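You operate a simulated robot arm through the tools that you are given. There is no shell and no other tool.

You run a simulated two-armed robot. Do the job below in one go: nothing can be reset, and whatever is moved stays where it is left.

## Task
Set both guides to the bundle's width and get a clean test stroke.
Fine: read the width on the bundle's label; run the follower tight, open the vacuum valve, then stroke once: the display must show ONE.
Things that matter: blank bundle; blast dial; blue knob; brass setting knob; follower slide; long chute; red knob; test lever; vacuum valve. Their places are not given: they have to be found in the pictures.

The check looks at the end state, three seconds after you hand in, the way a careful person would. Anything else that was tipped, shoved, dropped, spilled or broken makes it a failure.

## Robot
Two 7-joint arms with fingered hands on one trunk that stands fixed in place. Base frame: the origin is at the foot of the trunk, x ahead of it, y to its left, z up. Readings come in mm, rad, newtons and seconds.
The left shoulder is at [70, 157, 1439], the right one opposite. With the tool pointing down near the work surface each hand reaches from about 100 to 360 mm from the base axis, measured 20 degrees to its own side. Payload 5 kg a hand.
The tool frame of a hand sits at the grasp point between the pads (the TCP): z along the fingers, y along the line on which they close. The tips reach 31 mm beyond it. The gripper opens to 156 mm. The gripper's body begins 88 mm behind the TCP. The gripper is a hand of 4 fingers: y runs from the thumb to the fingers, the wrist lies at [0, 0, -249] in the tool frame, and closing takes about 1.5 s.
Orientation is told as [roll, pitch, yaw] about the base's x, y, z axes, in that order, counted from this pose: with the fingers straight down and closing along the base's y, the tool's x points along the base's -x, its y along +y and its z along -z.

## Interface
- The arms move only by the tool step_arm. It takes "left_steps", "right_steps" or both (then of equal length, played together; a hand with none holds still); each is a list of rows, each a list of 7 numbers: the finger opening in mm, from 0 to 156, then the shift along the tool's x, y, z in mm, then the turn, a rotation vector about the tool's x, y, z in rad. In form: [[gripper, x, y, z, wx, wy, wz], ...]. A call has 1 to 20 rows; each row is the pose to reach, as a shift and turn from the pose commanded when the call began, along the tool's axes at that moment. Rows are played at 5 a second. More than 50 mm and 0.15 rad between two rows, or a gripper value outside its range, and nothing of the call is played. A pose out of reach is approached as far as the arm can. The call stops where the force on the tool passes 40 N (or 10 N more than at its start, if that is more) or the arm is blocked; 0.2 s more then pass. The fingers move at their own pace (about 108 mm/s each) and stop on an object; they squeeze with about 33 N. The grip force told is the motor's: it shows also when the fingers shut on nothing. Time passes only in rows, and 0.2 s behind the last, so rows that repeat a pose let the fingers close. It gives the time, the measured TCP pose, the force on the tool (base axes), the opening and the grip force at its end, in the units of the frame above (readings bear some noise), with the torque about the TCP (base axes, N m) and any sound that the robot's microphone picked up.
- Cameras (640 x 400 px; columns grow to the right, rows downward): "scene" is now at [107.8, 23.5, 1622.1]; the picture's right is [0.25, -0.97, 0.00], its down [-0.90, -0.23, -0.36] and it looks along [0.35, 0.09, -0.93] (base axes); focal length 214 px, centre (320, 200). "left" rides on the left gripper at [-72, 2, -111] in its tool frame; the picture's right is [-0.02, -1.00, 0.00], its down [0.84, -0.02, -0.54] and it looks along [0.54, -0.01, 0.84] (tool axes); focal length 234 px, centre (320, 200). "right" rides on the right gripper at [72, 2, -111] in its tool frame; the picture's right is [-0.02, 1.00, 0.00], its down [-0.84, -0.02, -0.54] and it looks along [-0.54, -0.01, 0.84] (tool axes); focal length 234 px, centre (320, 200).
- snapshot(camera): a new picture of that camera. No time passes.
- lift_body(by): slides the trunk up (or, below 0, down) by that many mm; the arms and the scene camera ride with it, the base frame stays. It gives what a move gives, with no picture.
- grasp_type(shape, hand): the hand has 4 fingers and takes this shape, open, in about a second: jaw (thumb against the fingers, like two jaws); tri (thumb and two fingers); tip (a fingertip pinch); poke (one finger out to press); point (the index stretched); flat (the hand flat); cup (the hand cupped); fist (a fist). The gripper value then closes the fingers along that shape, each until it touches; the sizes above hold for jaw. It gives what a move gives, with no picture.
- aim_head(pan, tilt): turns the head with the scene camera to pan (to the left, within 1.501 rad either way) and tilt (down, from -0.506 to 1.204), counted from straight ahead of the robot. It gives what a move gives.
- probe_pixels(camera, pixels): for up to 12 pixels [column, row] of the newest picture of that camera ("zoom" is the newest enlarged one), the place [x, y, z] in the base frame of the surface seen there, good to about 2 mm, but the place of the scene camera against the robot may be out by one fixed shift of up to 12 mm in any direction. No time passes.
- inspect(camera, box): a new picture of the part [left, top, right, bottom] of that camera's present view, enlarged. No time passes.
- job_done(): hands the job in; it is judged then, once.

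Open the grippers and draw the arms clear of the work before you hand the job in, unless the task says otherwise.

The tools are called as name(argument=value, ...) on one line, values as JSON. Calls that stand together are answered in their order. step_arm: Moves the arms, as the interface text tells. Its arguments: {"type":"object","properties":{"left_steps":{"type":"array"},"right_steps":{"type":"array"}},"required":[]} The other tools are called the same way: lift_body (by) slides the trunk up or down; grasp_type (shape, hand) gives the hand a shape; aim_head (pan, tilt) turns the head that bears the scene camera; snapshot (camera) takes a picture; probe_pixels (camera, pixels) gives the place of the surface under pixels of a picture; inspect (camera, box) takes an enlarged picture of a part of a camera's view; job_done () hands the job in.

At the start:

```text
time: 0.0
left_eef_pos: [533.3, 500.6, 1400.7]
left_tcp_rot: [-0.001, 0.001, 0.001]
left_ft_force: [0.1, 0.7, -0.3]
left_wrist_torque: [0.0, 0.02, 0.04]
left_finger_gap: 155.6
left_finger_force: 0.0
left_shape: jaw
right_eef_pos: [533.1, 34.6, 1331.9]
right_tcp_rot: [0.001, -0.001, 0.0]
right_ft_force: [0.0, -0.5, 0.5]
right_wrist_torque: [0.0, -0.06, 0.01]
right_finger_gap: 156.0
right_finger_force: 0.0
right_shape: jaw
trunk travel left (down, up): [-825.0, 115.0]
head pan, tilt: [0.25, 1.201]
```

scene: 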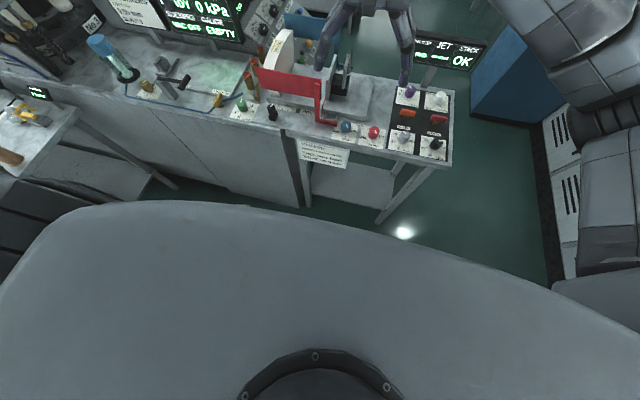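
right: 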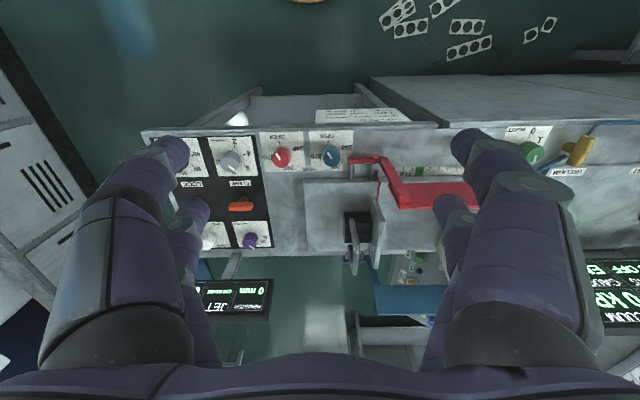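
left: 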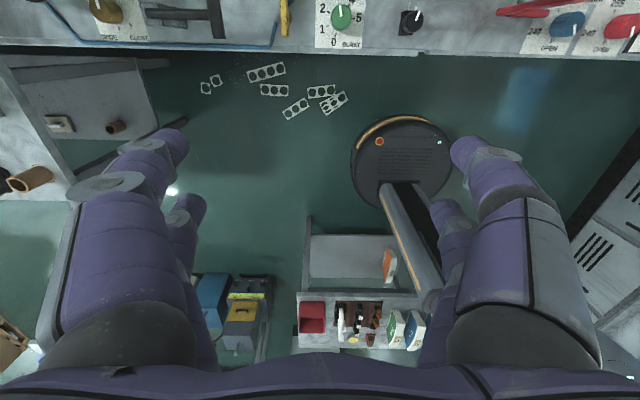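

The scene view shows the bench with knobs around (345,125) and (374,131), and a display at the top. I'll tilt the head up a bit to see the whole workplace before moving.

aim_head(pan=0.25, tilt=0.75)

snapshot(camera="scene")

snapshot(camera="right")

snapshot(camera="left")

```text
time: 0.9
left_eef_pos: [533.9, 499.1, 1400.2]
left_tcp_rot: [0.0, 0.0, 0.0]
left_ft_force: [-0.3, 0.6, 0.3]
left_wrist_torque: [-0.03, 0.01, 0.0]
left_finger_gap: 155.9
left_finger_force: 0.0
left_shape: jaw
right_eef_pos: [533.5, 33.8, 1332.5]
right_tcp_rot: [0.001, -0.001, 0.002]
right_ft_force: [-0.2, -0.3, 0.8]
right_wrist_torque: [0.05, 0.02, -0.03]
right_finger_gap: 156.0
right_finger_force: 0.0
right_shape: jaw
trunk travel left (down, up): [-825.0, 115.0]
head pan, tilt: [0.25, 0.75]
```

```text
taken
```

scene: 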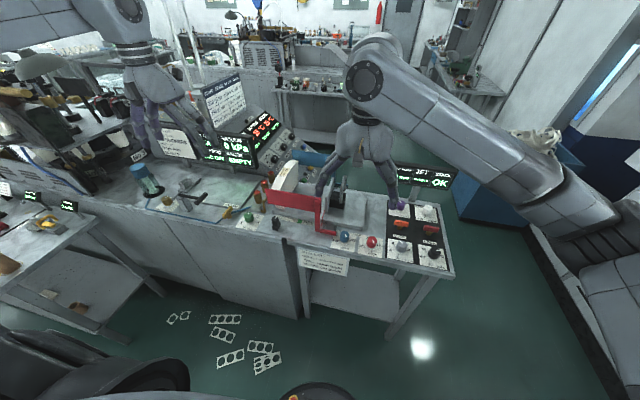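

```text
taken
```

right: 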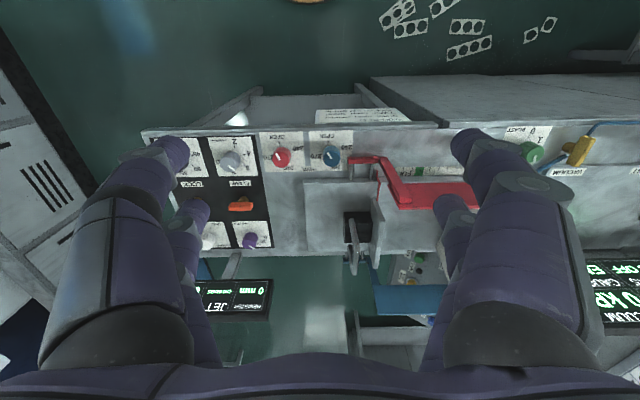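

```text
taken
```

left: 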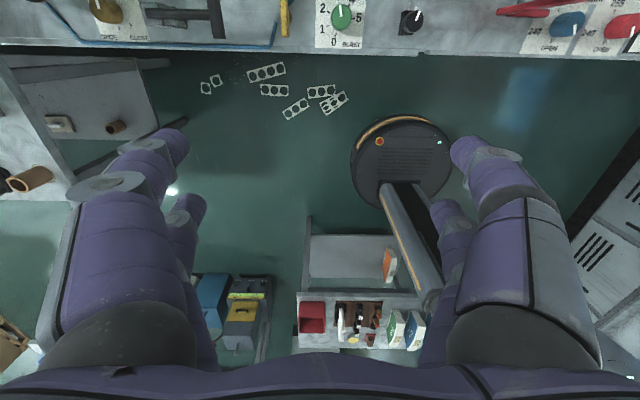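

The bench runs from about (10,170) to (455,270) in the scene picture, with the machine's parts along its front. I'll enlarge several regions to read labels.

inspect(camera="scene", box=[230, 150, 470, 300])

inspect(camera="scene", box=[120, 70, 300, 240])

inspect(camera="scene", box=[0, 150, 180, 320])

```text
2.67 times, centred on (350, 225) of scene
```

zoom: 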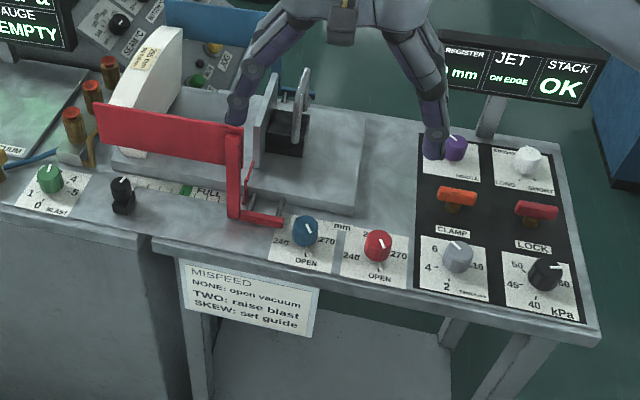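

```text
2.35 times, centred on (210, 155) of scene
```

zoom: 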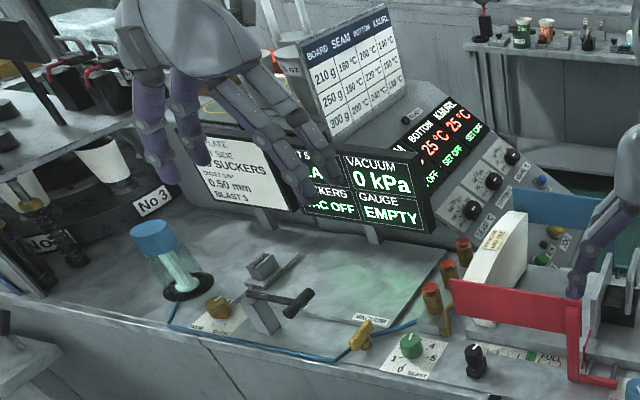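

```text
2.35 times, centred on (90, 235) of scene
```

zoom: 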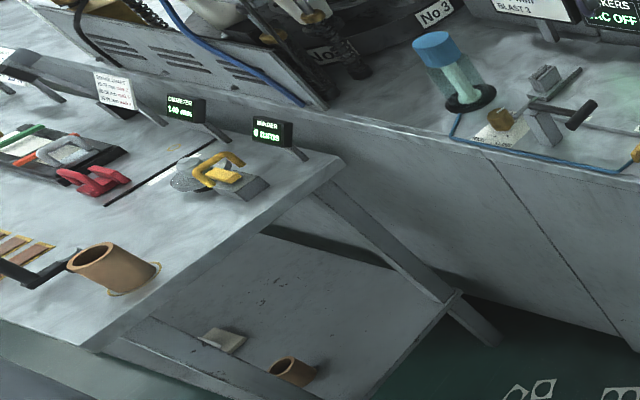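

The plate card behind the left hand and the gauges are partly covered. I'll probe the main parts' places first using this view.

probe_pixels(camera="scene", pixels=[[345, 237], [372, 241], [402, 247], [434, 252], [249, 216], [276, 222], [283, 180], [300, 205], [403, 210], [166, 201], [222, 212], [200, 196]])

inspect(camera="scene", box=[310, 150, 470, 260])

inspect(camera="scene", box=[140, 120, 280, 220])

```text
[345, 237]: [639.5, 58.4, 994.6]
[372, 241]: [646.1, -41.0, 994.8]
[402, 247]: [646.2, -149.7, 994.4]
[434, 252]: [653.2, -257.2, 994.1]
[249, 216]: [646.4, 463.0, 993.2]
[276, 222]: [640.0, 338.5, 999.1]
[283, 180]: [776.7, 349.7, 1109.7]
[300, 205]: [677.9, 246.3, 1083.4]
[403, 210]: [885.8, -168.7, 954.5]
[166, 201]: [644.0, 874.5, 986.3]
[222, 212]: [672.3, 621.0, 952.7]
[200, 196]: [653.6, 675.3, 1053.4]
```

```text
3.64 times, centred on (390, 205) of scene
```

zoom: 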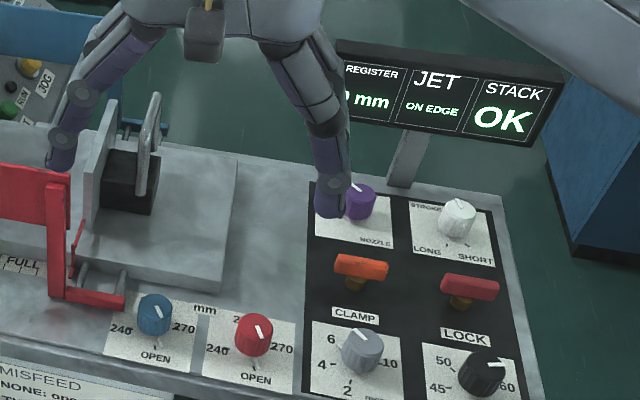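

```text
4.00 times, centred on (210, 170) of scene
```

zoom: 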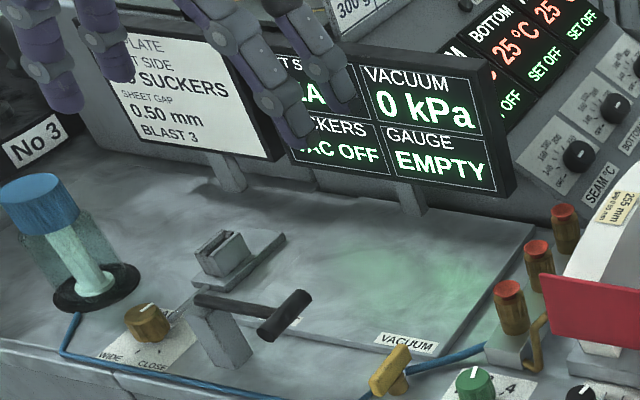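

The card says 0.50 mm, blast 3; the bundle label seems to read 255 mm. The hands block some displays, so I'll draw both back toward the robot and outward.

step_arm(left_steps=[[156, 40, 20, 0, 0, 0, 0], [156, 80, 40, 0, 0, 0, 0], [156, 120, 60, 0, 0, 0, 0], [156, 160, 80, 0, 0, 0, 0], [156, 160, 80, 0, 0, 0, 0]], right_steps=[[156, 40, -25, 0, 0, 0, 0], [156, 80, -50, 0, 0, 0, 0], [156, 120, -75, 0, 0, 0, 0], [156, 160, -100, 0, 0, 0, 0], [156, 160, -140, 0, 0, 0, 0]])

snapshot(camera="scene")

```text
time: 2.1
left_eef_pos: [374.0, 582.5, 1398.0]
left_tcp_rot: [-0.002, 0.002, 0.0]
left_ft_force: [0.8, -0.3, 0.7]
left_wrist_torque: [0.0, 0.04, -0.02]
left_finger_gap: 155.8
left_finger_force: 0.0
left_shape: jaw
right_eef_pos: [374.0, -78.7, 1333.2]
right_tcp_rot: [-0.002, 0.002, 0.002]
right_ft_force: [0.8, -0.4, 0.1]
right_wrist_torque: [-0.04, 0.03, -0.03]
right_finger_gap: 155.7
right_finger_force: 0.1
right_shape: jaw
right hand out of reach, approached as far as the arm can: row 5
trunk travel left (down, up): [-825.0, 115.0]
head pan, tilt: [0.25, 0.75]
```

```text
taken
```

scene: 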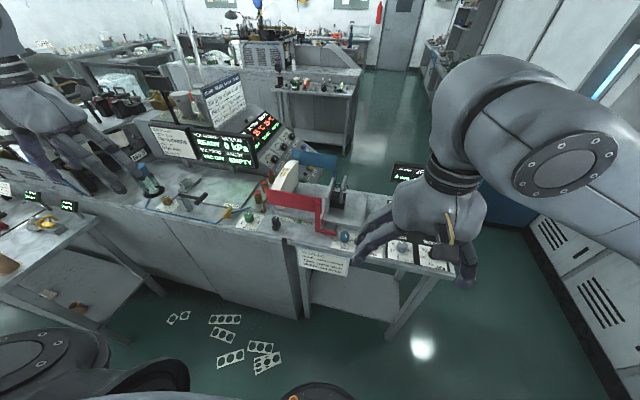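

The left hand is now clear of the card and panel. I'll enlarge the card, panel, bundle and lever areas.

inspect(camera="scene", box=[140, 110, 260, 185])

inspect(camera="scene", box=[230, 140, 380, 260])

inspect(camera="scene", box=[130, 160, 270, 250])

inspect(camera="scene", box=[260, 150, 310, 200])

inspect(camera="scene", box=[285, 235, 365, 290])

```text
5.33 times, centred on (200, 148) of scene
```

zoom: 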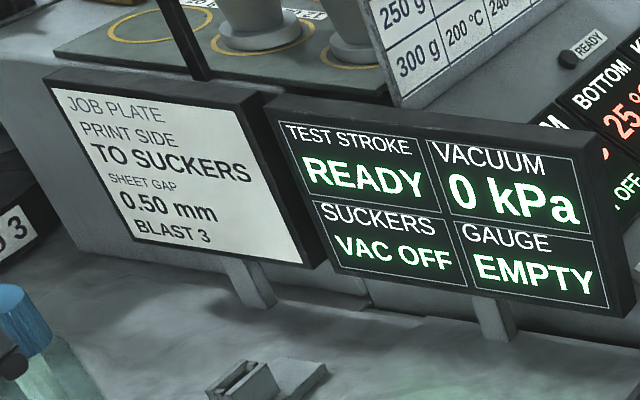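

```text
3.33 times, centred on (305, 200) of scene
```

zoom: 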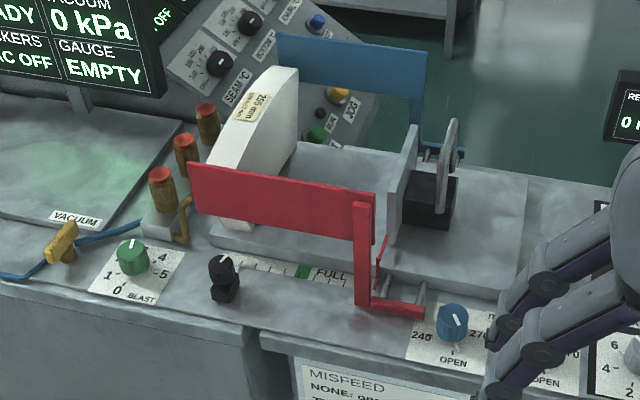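

```text
4.44 times, centred on (200, 205) of scene
```

zoom: 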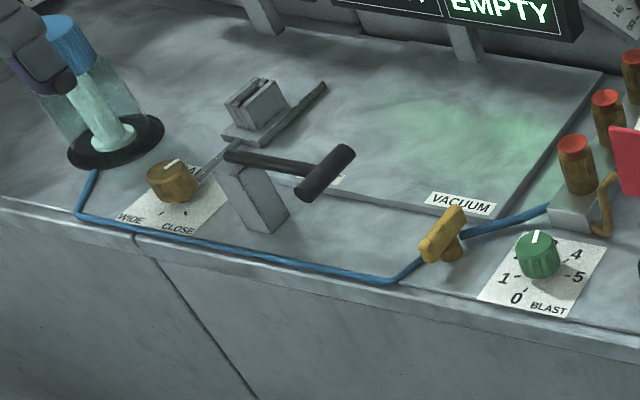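

```text
8.00 times, centred on (285, 175) of scene
```

zoom: 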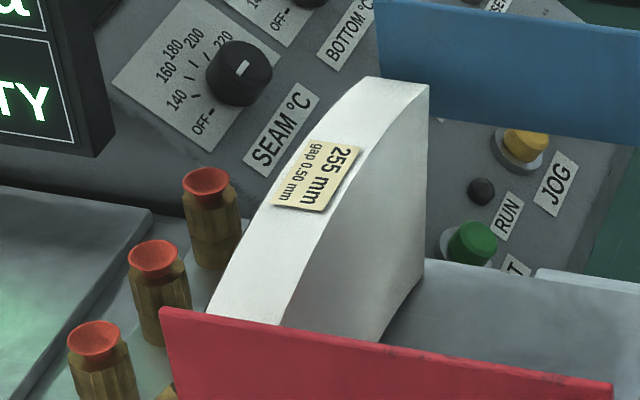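

```text
7.27 times, centred on (325, 262) of scene
```

zoom: 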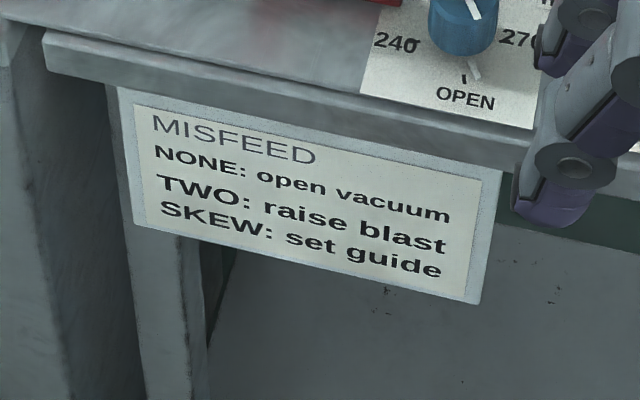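

Bundle label: 255 mm, gap 0.50 mm; job plate: print side to suckers, sheet gap 0.50, blast 3. I'll probe more places: the side table at left, the lever, valve, card slots, and bench edges.

snapshot(camera="scene")

probe_pixels(camera="scene", pixels=[[43, 222], [90, 218], [10, 265], [165, 235], [300, 240], [440, 275], [200, 196], [232, 212], [205, 197], [188, 183], [247, 216], [150, 190]])

snapshot(camera="left")

snapshot(camera="right")

```text
taken
```

scene: 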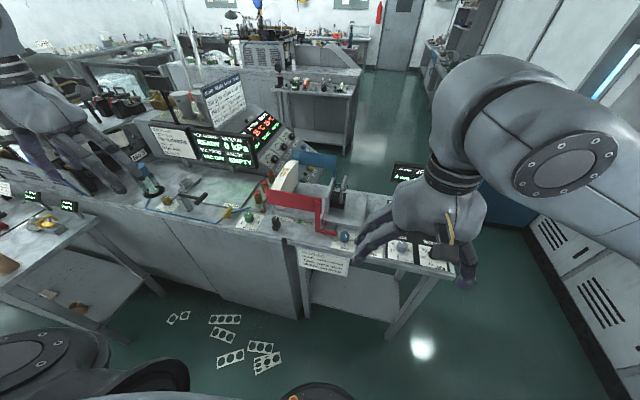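

```text
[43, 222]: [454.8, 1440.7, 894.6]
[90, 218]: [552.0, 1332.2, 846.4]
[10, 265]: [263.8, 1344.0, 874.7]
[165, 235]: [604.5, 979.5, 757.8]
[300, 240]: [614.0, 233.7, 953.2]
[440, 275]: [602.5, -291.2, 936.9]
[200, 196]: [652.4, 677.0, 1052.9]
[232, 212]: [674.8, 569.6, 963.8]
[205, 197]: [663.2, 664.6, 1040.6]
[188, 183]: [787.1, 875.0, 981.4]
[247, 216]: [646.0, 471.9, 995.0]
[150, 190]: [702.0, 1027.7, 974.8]
```

```text
taken
```

left: 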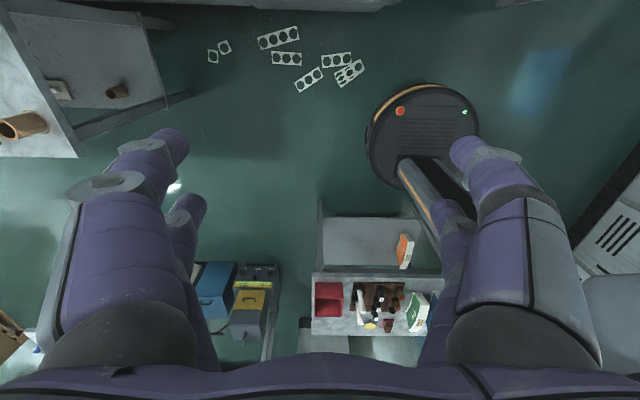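

```text
taken
```

right: 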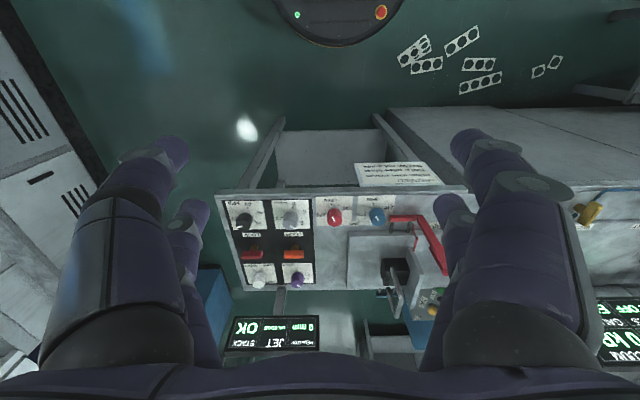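

I'll check what is near and behind the robot (left picture (370,305), (240,310)) and the knobs in the right picture before I lower the trunk.

probe_pixels(camera="left", pixels=[[370, 305], [240, 310], [370, 240], [30, 125], [420, 130], [600, 250]])

probe_pixels(camera="right", pixels=[[335, 216], [377, 216], [292, 218], [245, 220], [355, 190], [587, 212], [395, 270], [430, 245], [60, 180], [280, 330]])

```text
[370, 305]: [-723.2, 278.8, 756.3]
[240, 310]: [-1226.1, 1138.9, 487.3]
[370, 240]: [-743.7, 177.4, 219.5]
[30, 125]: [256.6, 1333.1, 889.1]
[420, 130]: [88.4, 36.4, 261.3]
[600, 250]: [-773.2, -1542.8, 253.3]
```

```text
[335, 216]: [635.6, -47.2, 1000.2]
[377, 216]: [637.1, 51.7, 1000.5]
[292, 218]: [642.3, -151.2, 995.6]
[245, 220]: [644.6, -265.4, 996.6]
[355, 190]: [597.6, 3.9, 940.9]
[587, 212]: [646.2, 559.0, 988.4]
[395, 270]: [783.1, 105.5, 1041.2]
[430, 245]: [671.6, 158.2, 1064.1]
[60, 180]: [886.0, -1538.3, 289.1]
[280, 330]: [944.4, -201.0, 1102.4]
```

Hand-camera readings put the blue knob at about (637,52,1000), red (636,-47,1000) and the valve (646,559,988), so the scene camera is off by ~6 mm. Nothing lies under the arms, so I'll lower the trunk 180 mm to gain horizontal reach.

lift_body(by=-180)

snapshot(camera="scene")

snapshot(camera="right")

snapshot(camera="left")

```text
time: 4.1
left_eef_pos: [374.1, 581.5, 1219.2]
left_tcp_rot: [0.0, 0.001, 0.003]
left_ft_force: [0.1, 0.0, -0.2]
left_wrist_torque: [-0.02, -0.01, 0.01]
left_finger_gap: 155.8
left_finger_force: 0.2
left_shape: jaw
right_eef_pos: [371.7, -80.4, 1153.5]
right_tcp_rot: [0.0, -0.002, 0.0]
right_ft_force: [-0.8, 0.6, 0.3]
right_wrist_torque: [0.01, -0.01, -0.03]
right_finger_gap: 155.8
right_finger_force: 0.1
right_shape: jaw
trunk travel left (down, up): [-645.0, 295.0]
head pan, tilt: [0.25, 0.75]
```

```text
taken
```

scene: 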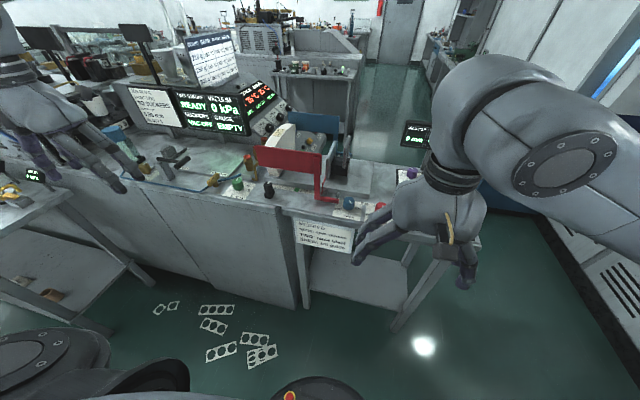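

```text
taken
```

right: 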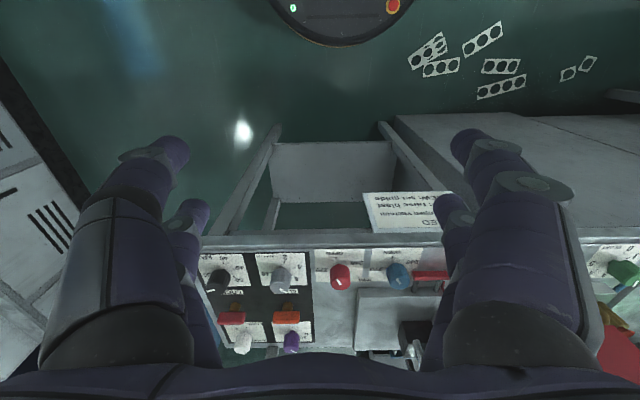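

```text
taken
```

left: 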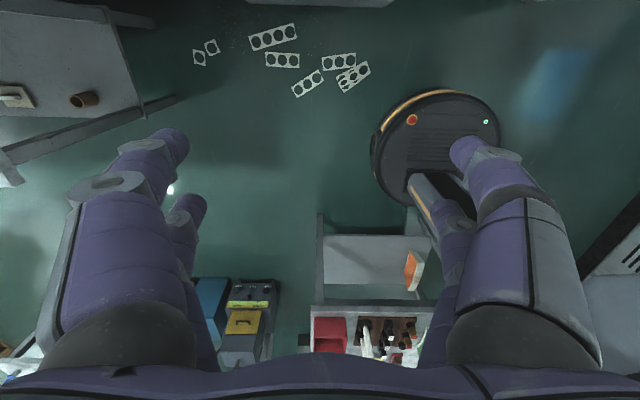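

The right hand at (372,-80,1153) can move to hover over the knobs. I'll move it to about (545,0,1135) to see the red and blue knobs closely.

step_arm(right_steps=[[156, -40, 20, 4, 0, 0, 0], [156, -80, 40, 8, 0, 0, 0], [156, -120, 60, 12, 0, 0, 0], [156, -160, 80, 16, 0, 0, 0], [156, -173, 80, 18, 0, 0, 0], [156, -173, 80, 18, 0, 0, 0]])

snapshot(camera="right")

snapshot(camera="scene")

```text
time: 5.5
left_eef_pos: [373.7, 579.7, 1219.2]
left_tcp_rot: [0.001, -0.001, 0.0]
left_ft_force: [0.3, 0.1, -0.3]
left_wrist_torque: [0.0, 0.01, 0.02]
left_finger_gap: 155.9
left_finger_force: 0.1
left_shape: jaw
right_eef_pos: [545.7, -1.1, 1135.2]
right_tcp_rot: [0.0, 0.0, -0.001]
right_ft_force: [0.1, -0.2, -1.1]
right_wrist_torque: [-0.02, 0.02, 0.02]
right_finger_gap: 155.9
right_finger_force: 0.0
right_shape: jaw
trunk travel left (down, up): [-645.0, 295.0]
head pan, tilt: [0.25, 0.75]
```

```text
taken
```

right: 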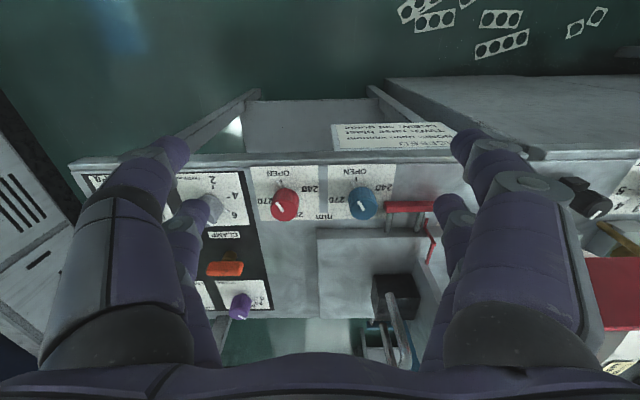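

```text
taken
```

scene: 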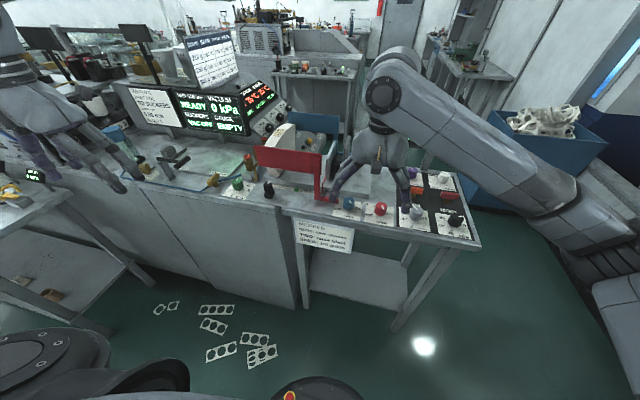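

The red and blue knobs are in clear view at (286,203) and (363,203) in the right picture. I'll enlarge them and probe.

inspect(camera="right", box=[240, 155, 410, 260])

probe_pixels(camera="right", pixels=[[286, 203], [363, 203], [283, 175], [363, 175], [286, 212], [363, 212], [415, 208], [350, 270], [395, 290]])

inspect(camera="scene", box=[300, 170, 400, 240])

inspect(camera="scene", box=[220, 110, 350, 220])

```text
3.76 times, centred on (325, 208) of right
```

zoom: 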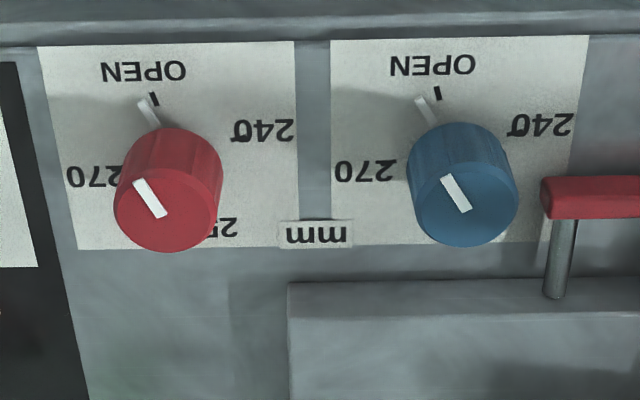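

```text
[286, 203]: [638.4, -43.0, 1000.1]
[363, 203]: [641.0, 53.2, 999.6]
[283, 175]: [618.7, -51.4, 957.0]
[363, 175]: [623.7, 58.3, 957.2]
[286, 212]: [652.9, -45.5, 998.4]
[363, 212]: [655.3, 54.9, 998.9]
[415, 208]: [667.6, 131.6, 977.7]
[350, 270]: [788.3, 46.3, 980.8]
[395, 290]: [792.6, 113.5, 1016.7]
```

```text
5.71 times, centred on (350, 205) of scene
```

zoom: 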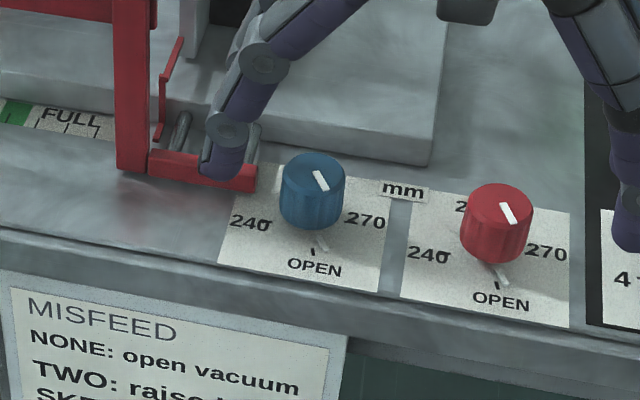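

```text
3.64 times, centred on (285, 165) of scene
```

zoom: 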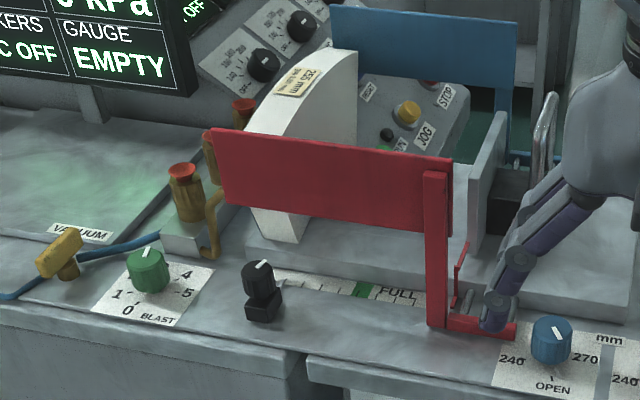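

Both knobs' pointers look near OPEN rather than 255. I'll zoom tightly with the scene camera on each control.

inspect(camera="scene", box=[335, 190, 395, 228])

inspect(camera="scene", box=[220, 165, 300, 215])

inspect(camera="scene", box=[130, 135, 230, 200])

inspect(camera="scene", box=[290, 140, 360, 205])

inspect(camera="scene", box=[90, 120, 180, 180])

```text
10.53 times, centred on (365, 209) of scene
```

zoom: 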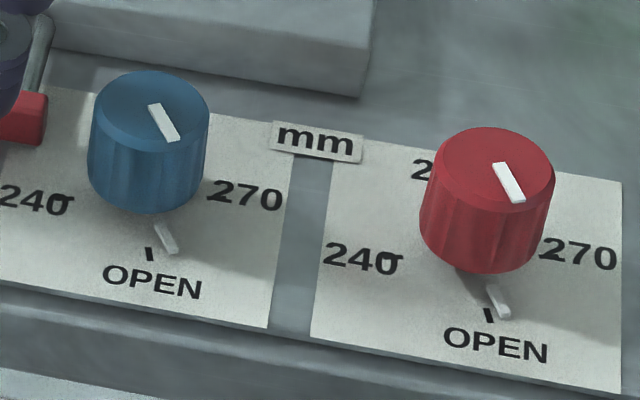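

```text
8.00 times, centred on (260, 190) of scene
```

zoom: 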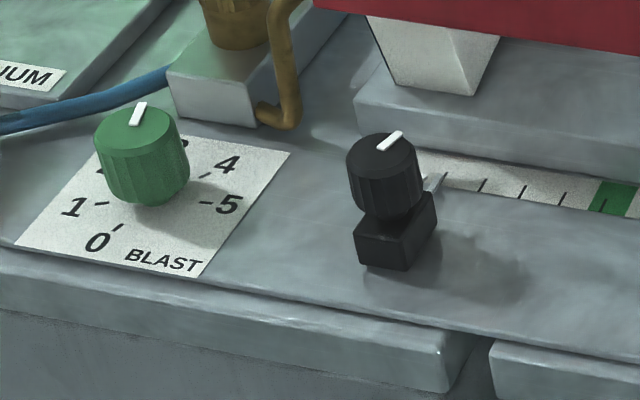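

```text
6.15 times, centred on (180, 168) of scene
```

zoom: 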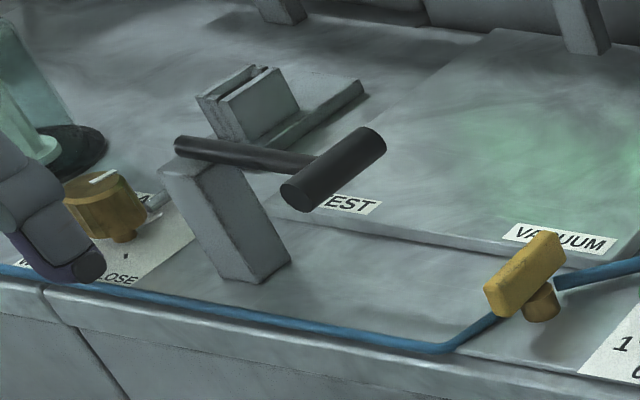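

```text
6.15 times, centred on (325, 172) of scene
```

zoom: 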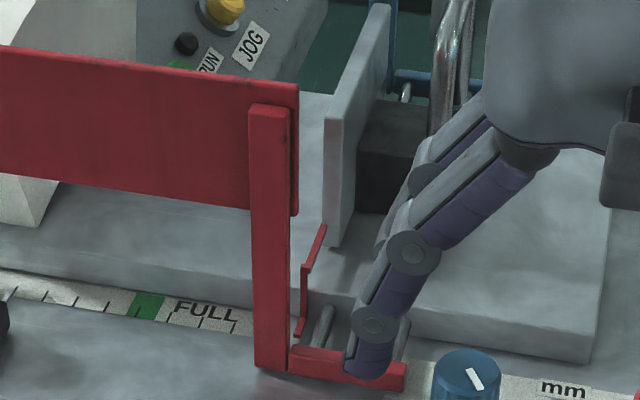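

```text
6.67 times, centred on (135, 150) of scene
```

zoom: 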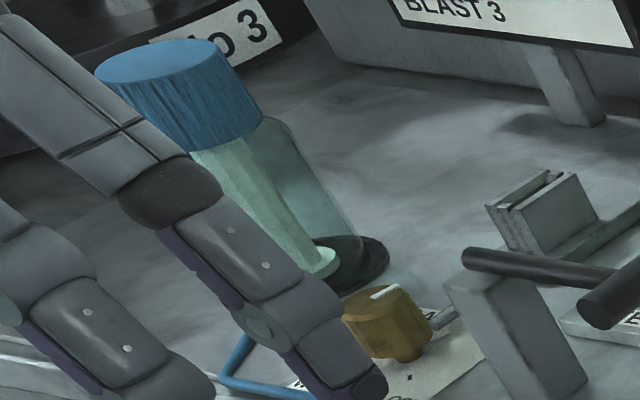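

Both guide pointers sit just short of OPEN on the 270 side, so they must turn counter-clockwise to 255. I'll probe the bundle, grey plate, black block and slide parts to understand the follower.

probe_pixels(camera="scene", pixels=[[269, 189], [267, 197], [290, 128], [275, 165], [285, 150], [329, 163], [332, 147], [340, 160], [345, 150], [310, 195], [240, 184], [283, 195]])

inspect(camera="right", box=[330, 180, 470, 370])

inspect(camera="scene", box=[255, 95, 365, 165])

```text
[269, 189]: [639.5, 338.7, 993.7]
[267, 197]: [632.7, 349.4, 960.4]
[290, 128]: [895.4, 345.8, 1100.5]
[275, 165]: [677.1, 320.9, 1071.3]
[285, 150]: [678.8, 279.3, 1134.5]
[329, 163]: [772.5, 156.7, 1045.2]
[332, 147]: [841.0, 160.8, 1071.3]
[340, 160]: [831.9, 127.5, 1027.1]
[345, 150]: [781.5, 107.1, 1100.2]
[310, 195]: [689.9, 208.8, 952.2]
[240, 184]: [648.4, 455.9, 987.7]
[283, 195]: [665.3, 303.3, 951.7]
```

```text
2.11 times, centred on (400, 275) of right
```

zoom: 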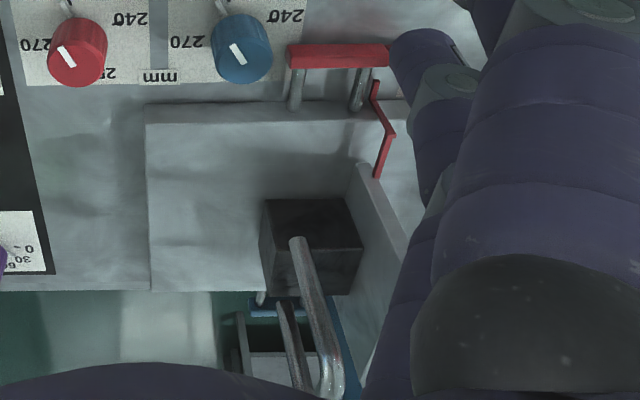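

```text
5.71 times, centred on (310, 130) of scene
```

zoom: 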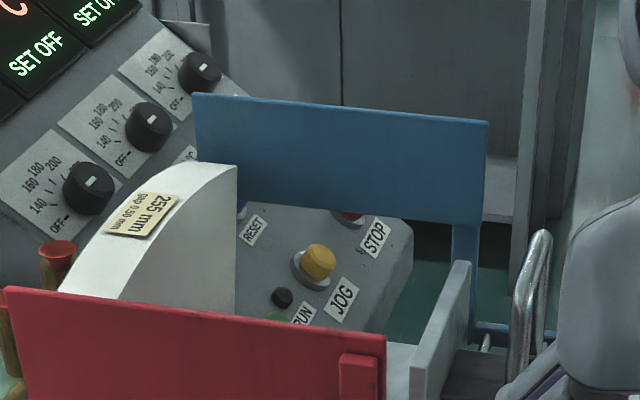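

The grey plate with black block and chrome handle around (781,107,1100) looks like the follower behind the bundle (y≈345), but I need closer views. I'll tilt the left hand forward so its camera looks at the lever/valve end.

step_arm(left_steps=[[156, -10, 0, 0, 0, -0.14, 0], [156, -20, 0, 0, 0, -0.28, 0], [156, -30, 0, 0, 0, -0.42, 0], [156, -40, 0, 0, 0, -0.56, 0], [156, -50, 0, 0, 0, -0.7, 0], [156, -60, 0, 0, 0, -0.84, 0], [156, -70, 0, 0, 0, -0.98, 0], [156, -80, 0, 0, 0, -1.1, 0], [156, -80, 0, 0, 0, -1.1, 0]])

snapshot(camera="left")

snapshot(camera="scene")

```text
time: 7.5
left_eef_pos: [452.3, 581.7, 1219.4]
left_tcp_rot: [0.0, -1.103, 0.0]
left_ft_force: [-0.1, -0.8, 1.0]
left_wrist_torque: [-0.03, 0.0, 0.02]
left_finger_gap: 156.0
left_finger_force: 0.1
left_shape: jaw
right_eef_pos: [547.2, 0.2, 1134.1]
right_tcp_rot: [0.001, 0.0, 0.001]
right_ft_force: [0.8, 0.1, 0.1]
right_wrist_torque: [0.06, -0.03, 0.0]
right_finger_gap: 155.9
right_finger_force: 0.1
right_shape: jaw
trunk travel left (down, up): [-645.0, 295.0]
head pan, tilt: [0.25, 0.75]
```

```text
taken
```

left: 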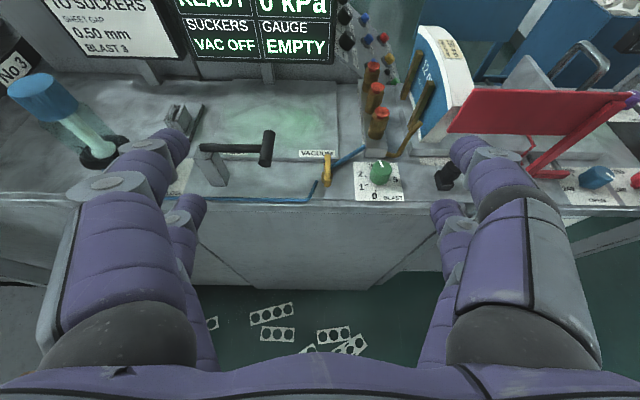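

```text
taken
```

scene: 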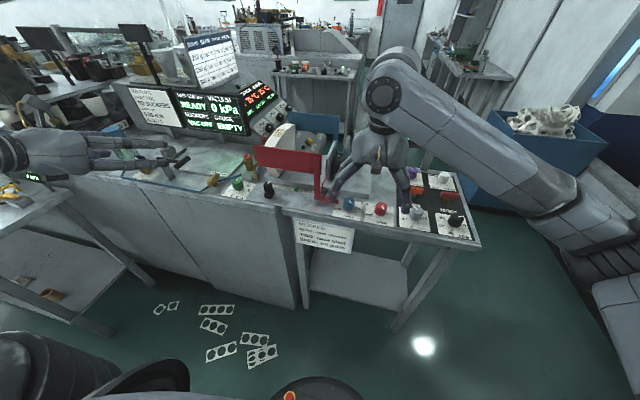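

Good view: lever at (240,150), valve at (328,165), blast dial at (380,172), suckers at (372,100). I'll enlarge parts of this left picture.

inspect(camera="left", box=[180, 80, 340, 210])

inspect(camera="left", box=[330, 20, 490, 210])

inspect(camera="left", box=[345, 145, 415, 205])

inspect(camera="left", box=[0, 60, 200, 200])

probe_pixels(camera="left", pixels=[[267, 148], [235, 149], [207, 152], [215, 180], [328, 168], [380, 172], [362, 182], [445, 60], [430, 90], [465, 45], [550, 110], [595, 178]])

```text
3.08 times, centred on (260, 145) of left
```

zoom: 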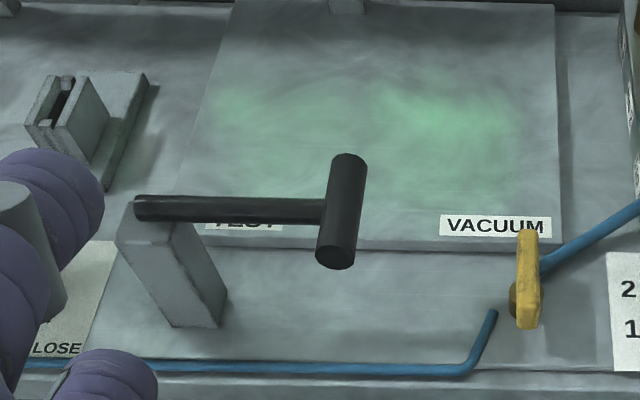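

```text
2.11 times, centred on (410, 115) of left
```

zoom: 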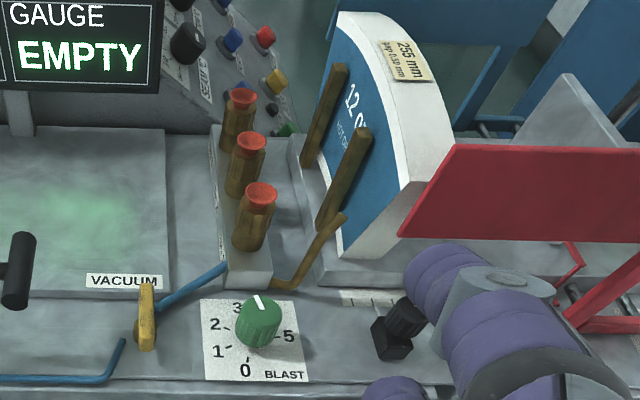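

```text
6.67 times, centred on (380, 175) of left
```

zoom: 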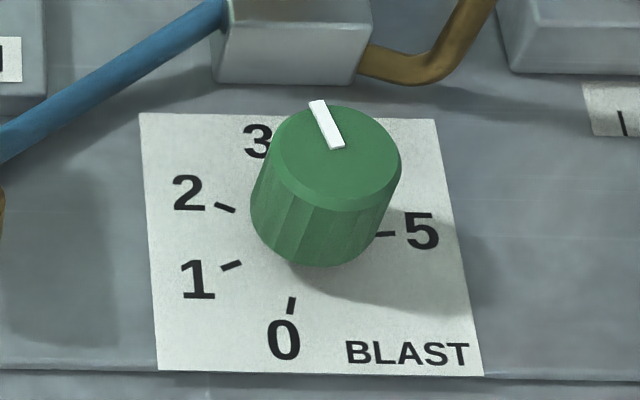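

```text
2.86 times, centred on (100, 130) of left
```

zoom: 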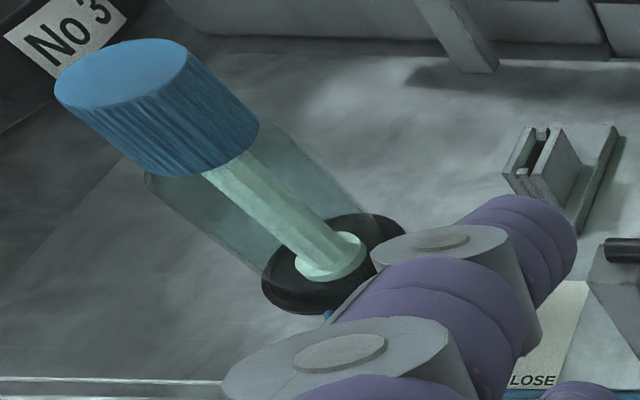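

```text
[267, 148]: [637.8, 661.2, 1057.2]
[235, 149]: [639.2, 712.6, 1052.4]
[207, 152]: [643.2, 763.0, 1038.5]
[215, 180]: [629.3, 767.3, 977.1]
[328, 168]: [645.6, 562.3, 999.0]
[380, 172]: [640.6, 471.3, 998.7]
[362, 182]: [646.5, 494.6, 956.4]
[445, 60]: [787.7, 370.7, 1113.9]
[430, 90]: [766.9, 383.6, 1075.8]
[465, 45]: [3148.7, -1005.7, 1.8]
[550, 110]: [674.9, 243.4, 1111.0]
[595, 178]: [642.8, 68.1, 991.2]
```

The blast pointer sits at 3 already, matching the plate; the print side faces the suckers. I'll move the left hand to y≈330 to view the follower, the black slide and the scale.

step_arm(left_steps=[[156, 0, -45, 0, 0, 0, 0], [156, 0, -90, 0, 0, 0, 0], [156, 0, -135, 0, 0, 0, 0], [156, 0, -180, 0, 0, 0, 0], [156, 0, -225, 0, 0, 0, 0], [156, 0, -260, 0, 0, 0, 0], [156, 0, -260, 0, 0, 0, 0]])

snapshot(camera="left")

```text
time: 9.1
left_eef_pos: [486.4, 374.6, 1232.4]
left_tcp_rot: [-0.004, -1.098, 0.001]
left_ft_force: [0.2, 0.5, -0.5]
left_wrist_torque: [0.01, 0.01, -0.04]
left_finger_gap: 156.1
left_finger_force: 0.1
left_shape: jaw
left hand out of reach, approached as far as the arm can: row 4, 5, 6, 7
right_eef_pos: [547.8, 1.0, 1133.4]
right_tcp_rot: [-0.003, 0.003, 0.0]
right_ft_force: [-0.4, 0.6, 0.0]
right_wrist_torque: [-0.03, -0.05, -0.02]
right_finger_gap: 155.8
right_finger_force: 0.1
right_shape: jaw
trunk travel left (down, up): [-645.0, 295.0]
head pan, tilt: [0.25, 0.75]
```

```text
taken
```

left: 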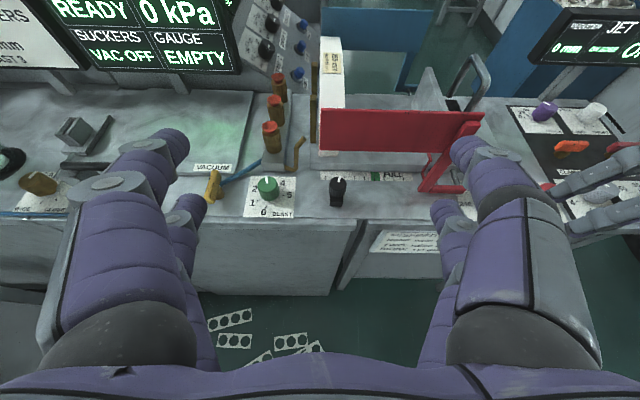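

From here the black slide (338,190) and scale, bundle (332,75) and the grey plate (430,100) are seen. I'll enlarge them.

inspect(camera="left", box=[300, 130, 440, 215])

inspect(camera="left", box=[290, 20, 500, 160])

inspect(camera="left", box=[190, 145, 310, 220])

probe_pixels(camera="left", pixels=[[338, 180], [336, 200], [351, 176], [375, 176], [325, 60], [343, 60], [335, 140], [335, 100], [425, 95], [480, 80], [213, 187], [267, 187]])

```text
4.57 times, centred on (370, 172) of left
```

zoom: 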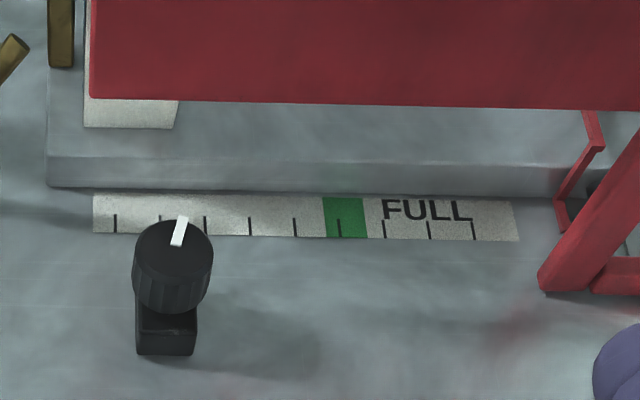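

```text
2.86 times, centred on (395, 90) of left
```

zoom: 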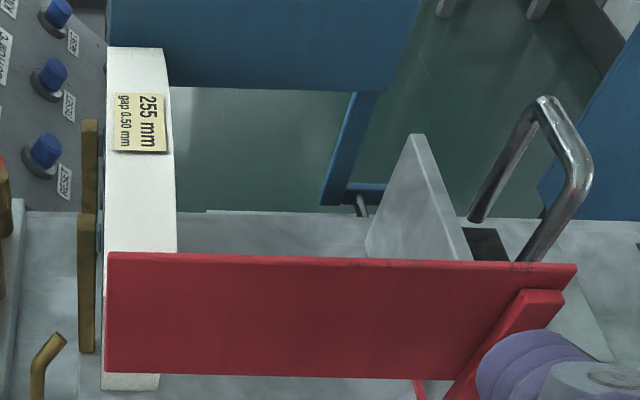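

```text
5.33 times, centred on (250, 182) of left
```

zoom: 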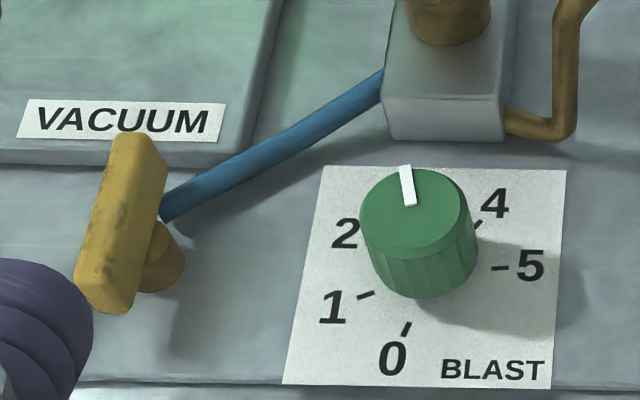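

```text
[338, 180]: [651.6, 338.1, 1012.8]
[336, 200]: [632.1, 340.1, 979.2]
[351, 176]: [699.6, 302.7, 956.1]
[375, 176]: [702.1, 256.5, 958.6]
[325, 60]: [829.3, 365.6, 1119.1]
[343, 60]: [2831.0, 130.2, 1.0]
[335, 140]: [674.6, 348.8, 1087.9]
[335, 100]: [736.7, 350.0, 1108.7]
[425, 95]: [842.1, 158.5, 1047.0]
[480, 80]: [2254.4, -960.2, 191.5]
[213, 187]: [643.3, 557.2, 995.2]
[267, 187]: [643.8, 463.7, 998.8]
```

The black slide sits at y≈338 on the scale, while the grey plate's at y≈158 and the bundle's back at y≈345. I'll draw the right hand back to see the grey plate and handle fully.

step_arm(right_steps=[[156, 40, -20, 0, 0, 0, 0], [156, 80, -40, 0, 0, 0, 0], [156, 120, -60, 0, 0, 0, 0], [156, 150, -80, 0, 0, 0, 0]])

aim_head(pan=0.2, tilt=0.6)

snapshot(camera="scene")

```text
time: 10.1
left_eef_pos: [482.7, 373.0, 1233.5]
left_tcp_rot: [0.0, -1.1, -0.002]
left_ft_force: [0.3, -0.6, -0.2]
left_wrist_torque: [0.05, 0.0, 0.03]
left_finger_gap: 155.7
left_finger_force: 0.1
left_shape: jaw
right_eef_pos: [392.2, -79.5, 1132.7]
right_tcp_rot: [0.002, 0.0, -0.001]
right_ft_force: [-0.5, -1.0, -0.7]
right_wrist_torque: [0.05, -0.02, 0.0]
right_finger_gap: 155.9
right_finger_force: 0.1
right_shape: jaw
trunk travel left (down, up): [-645.0, 295.0]
head pan, tilt: [0.25, 0.75]
```

```text
time: 10.8
left_eef_pos: [484.9, 374.3, 1232.4]
left_tcp_rot: [-0.002, -1.099, 0.0]
left_ft_force: [0.2, 0.1, 0.2]
left_wrist_torque: [0.02, -0.03, 0.0]
left_finger_gap: 155.9
left_finger_force: 0.0
left_shape: jaw
right_eef_pos: [395.2, -76.5, 1132.7]
right_tcp_rot: [-0.001, 0.001, 0.0]
right_ft_force: [0.1, -0.8, -0.1]
right_wrist_torque: [0.0, -0.01, -0.01]
right_finger_gap: 155.8
right_finger_force: 0.1
right_shape: jaw
trunk travel left (down, up): [-645.0, 295.0]
head pan, tilt: [0.201, 0.6]
```

```text
taken
```

scene: 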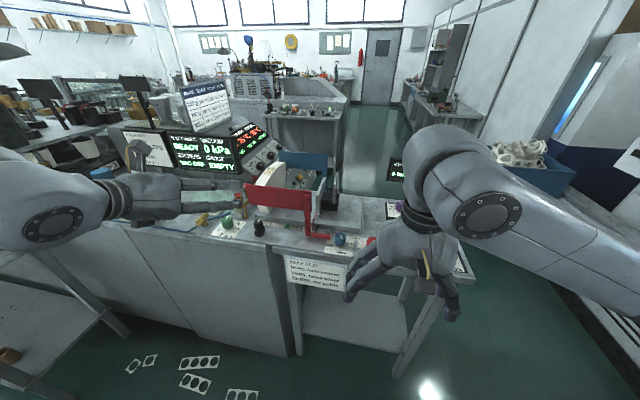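

I'll enlarge the chute area now that the right hand is back.

inspect(camera="scene", box=[290, 150, 370, 260])

inspect(camera="scene", box=[235, 180, 345, 260])

inspect(camera="left", box=[390, 40, 500, 130])

inspect(camera="scene", box=[360, 150, 480, 260])

```text
3.64 times, centred on (330, 205) of scene
```

zoom: 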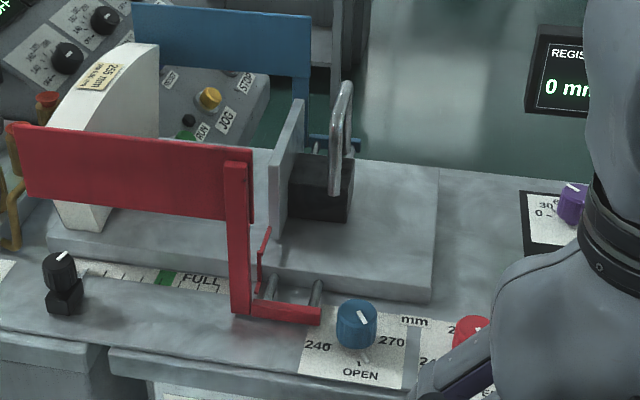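

```text
5.00 times, centred on (290, 220) of scene
```

zoom: 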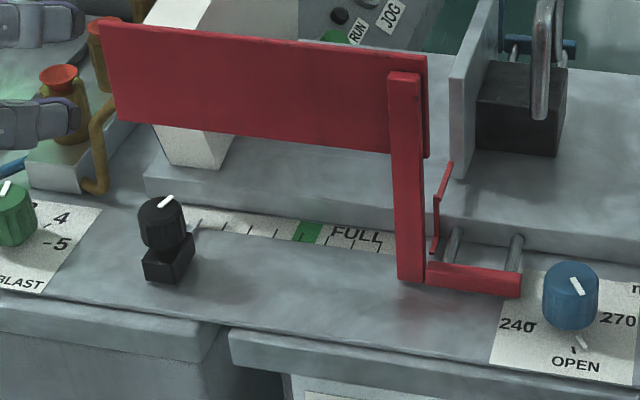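

```text
4.44 times, centred on (445, 85) of left
```

zoom: 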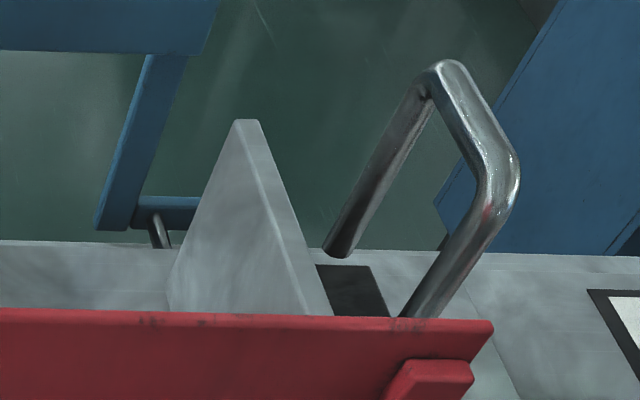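

```text
3.64 times, centred on (420, 205) of scene
```

zoom: 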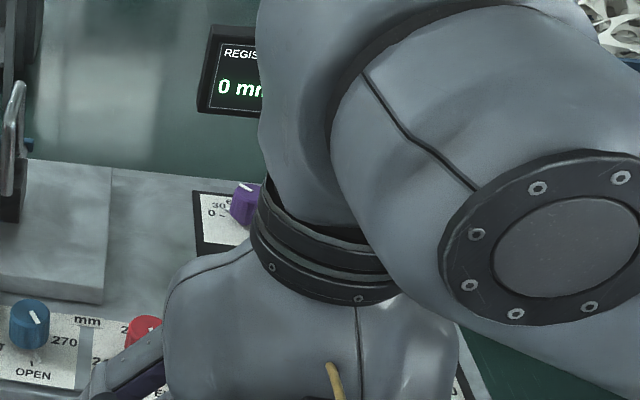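

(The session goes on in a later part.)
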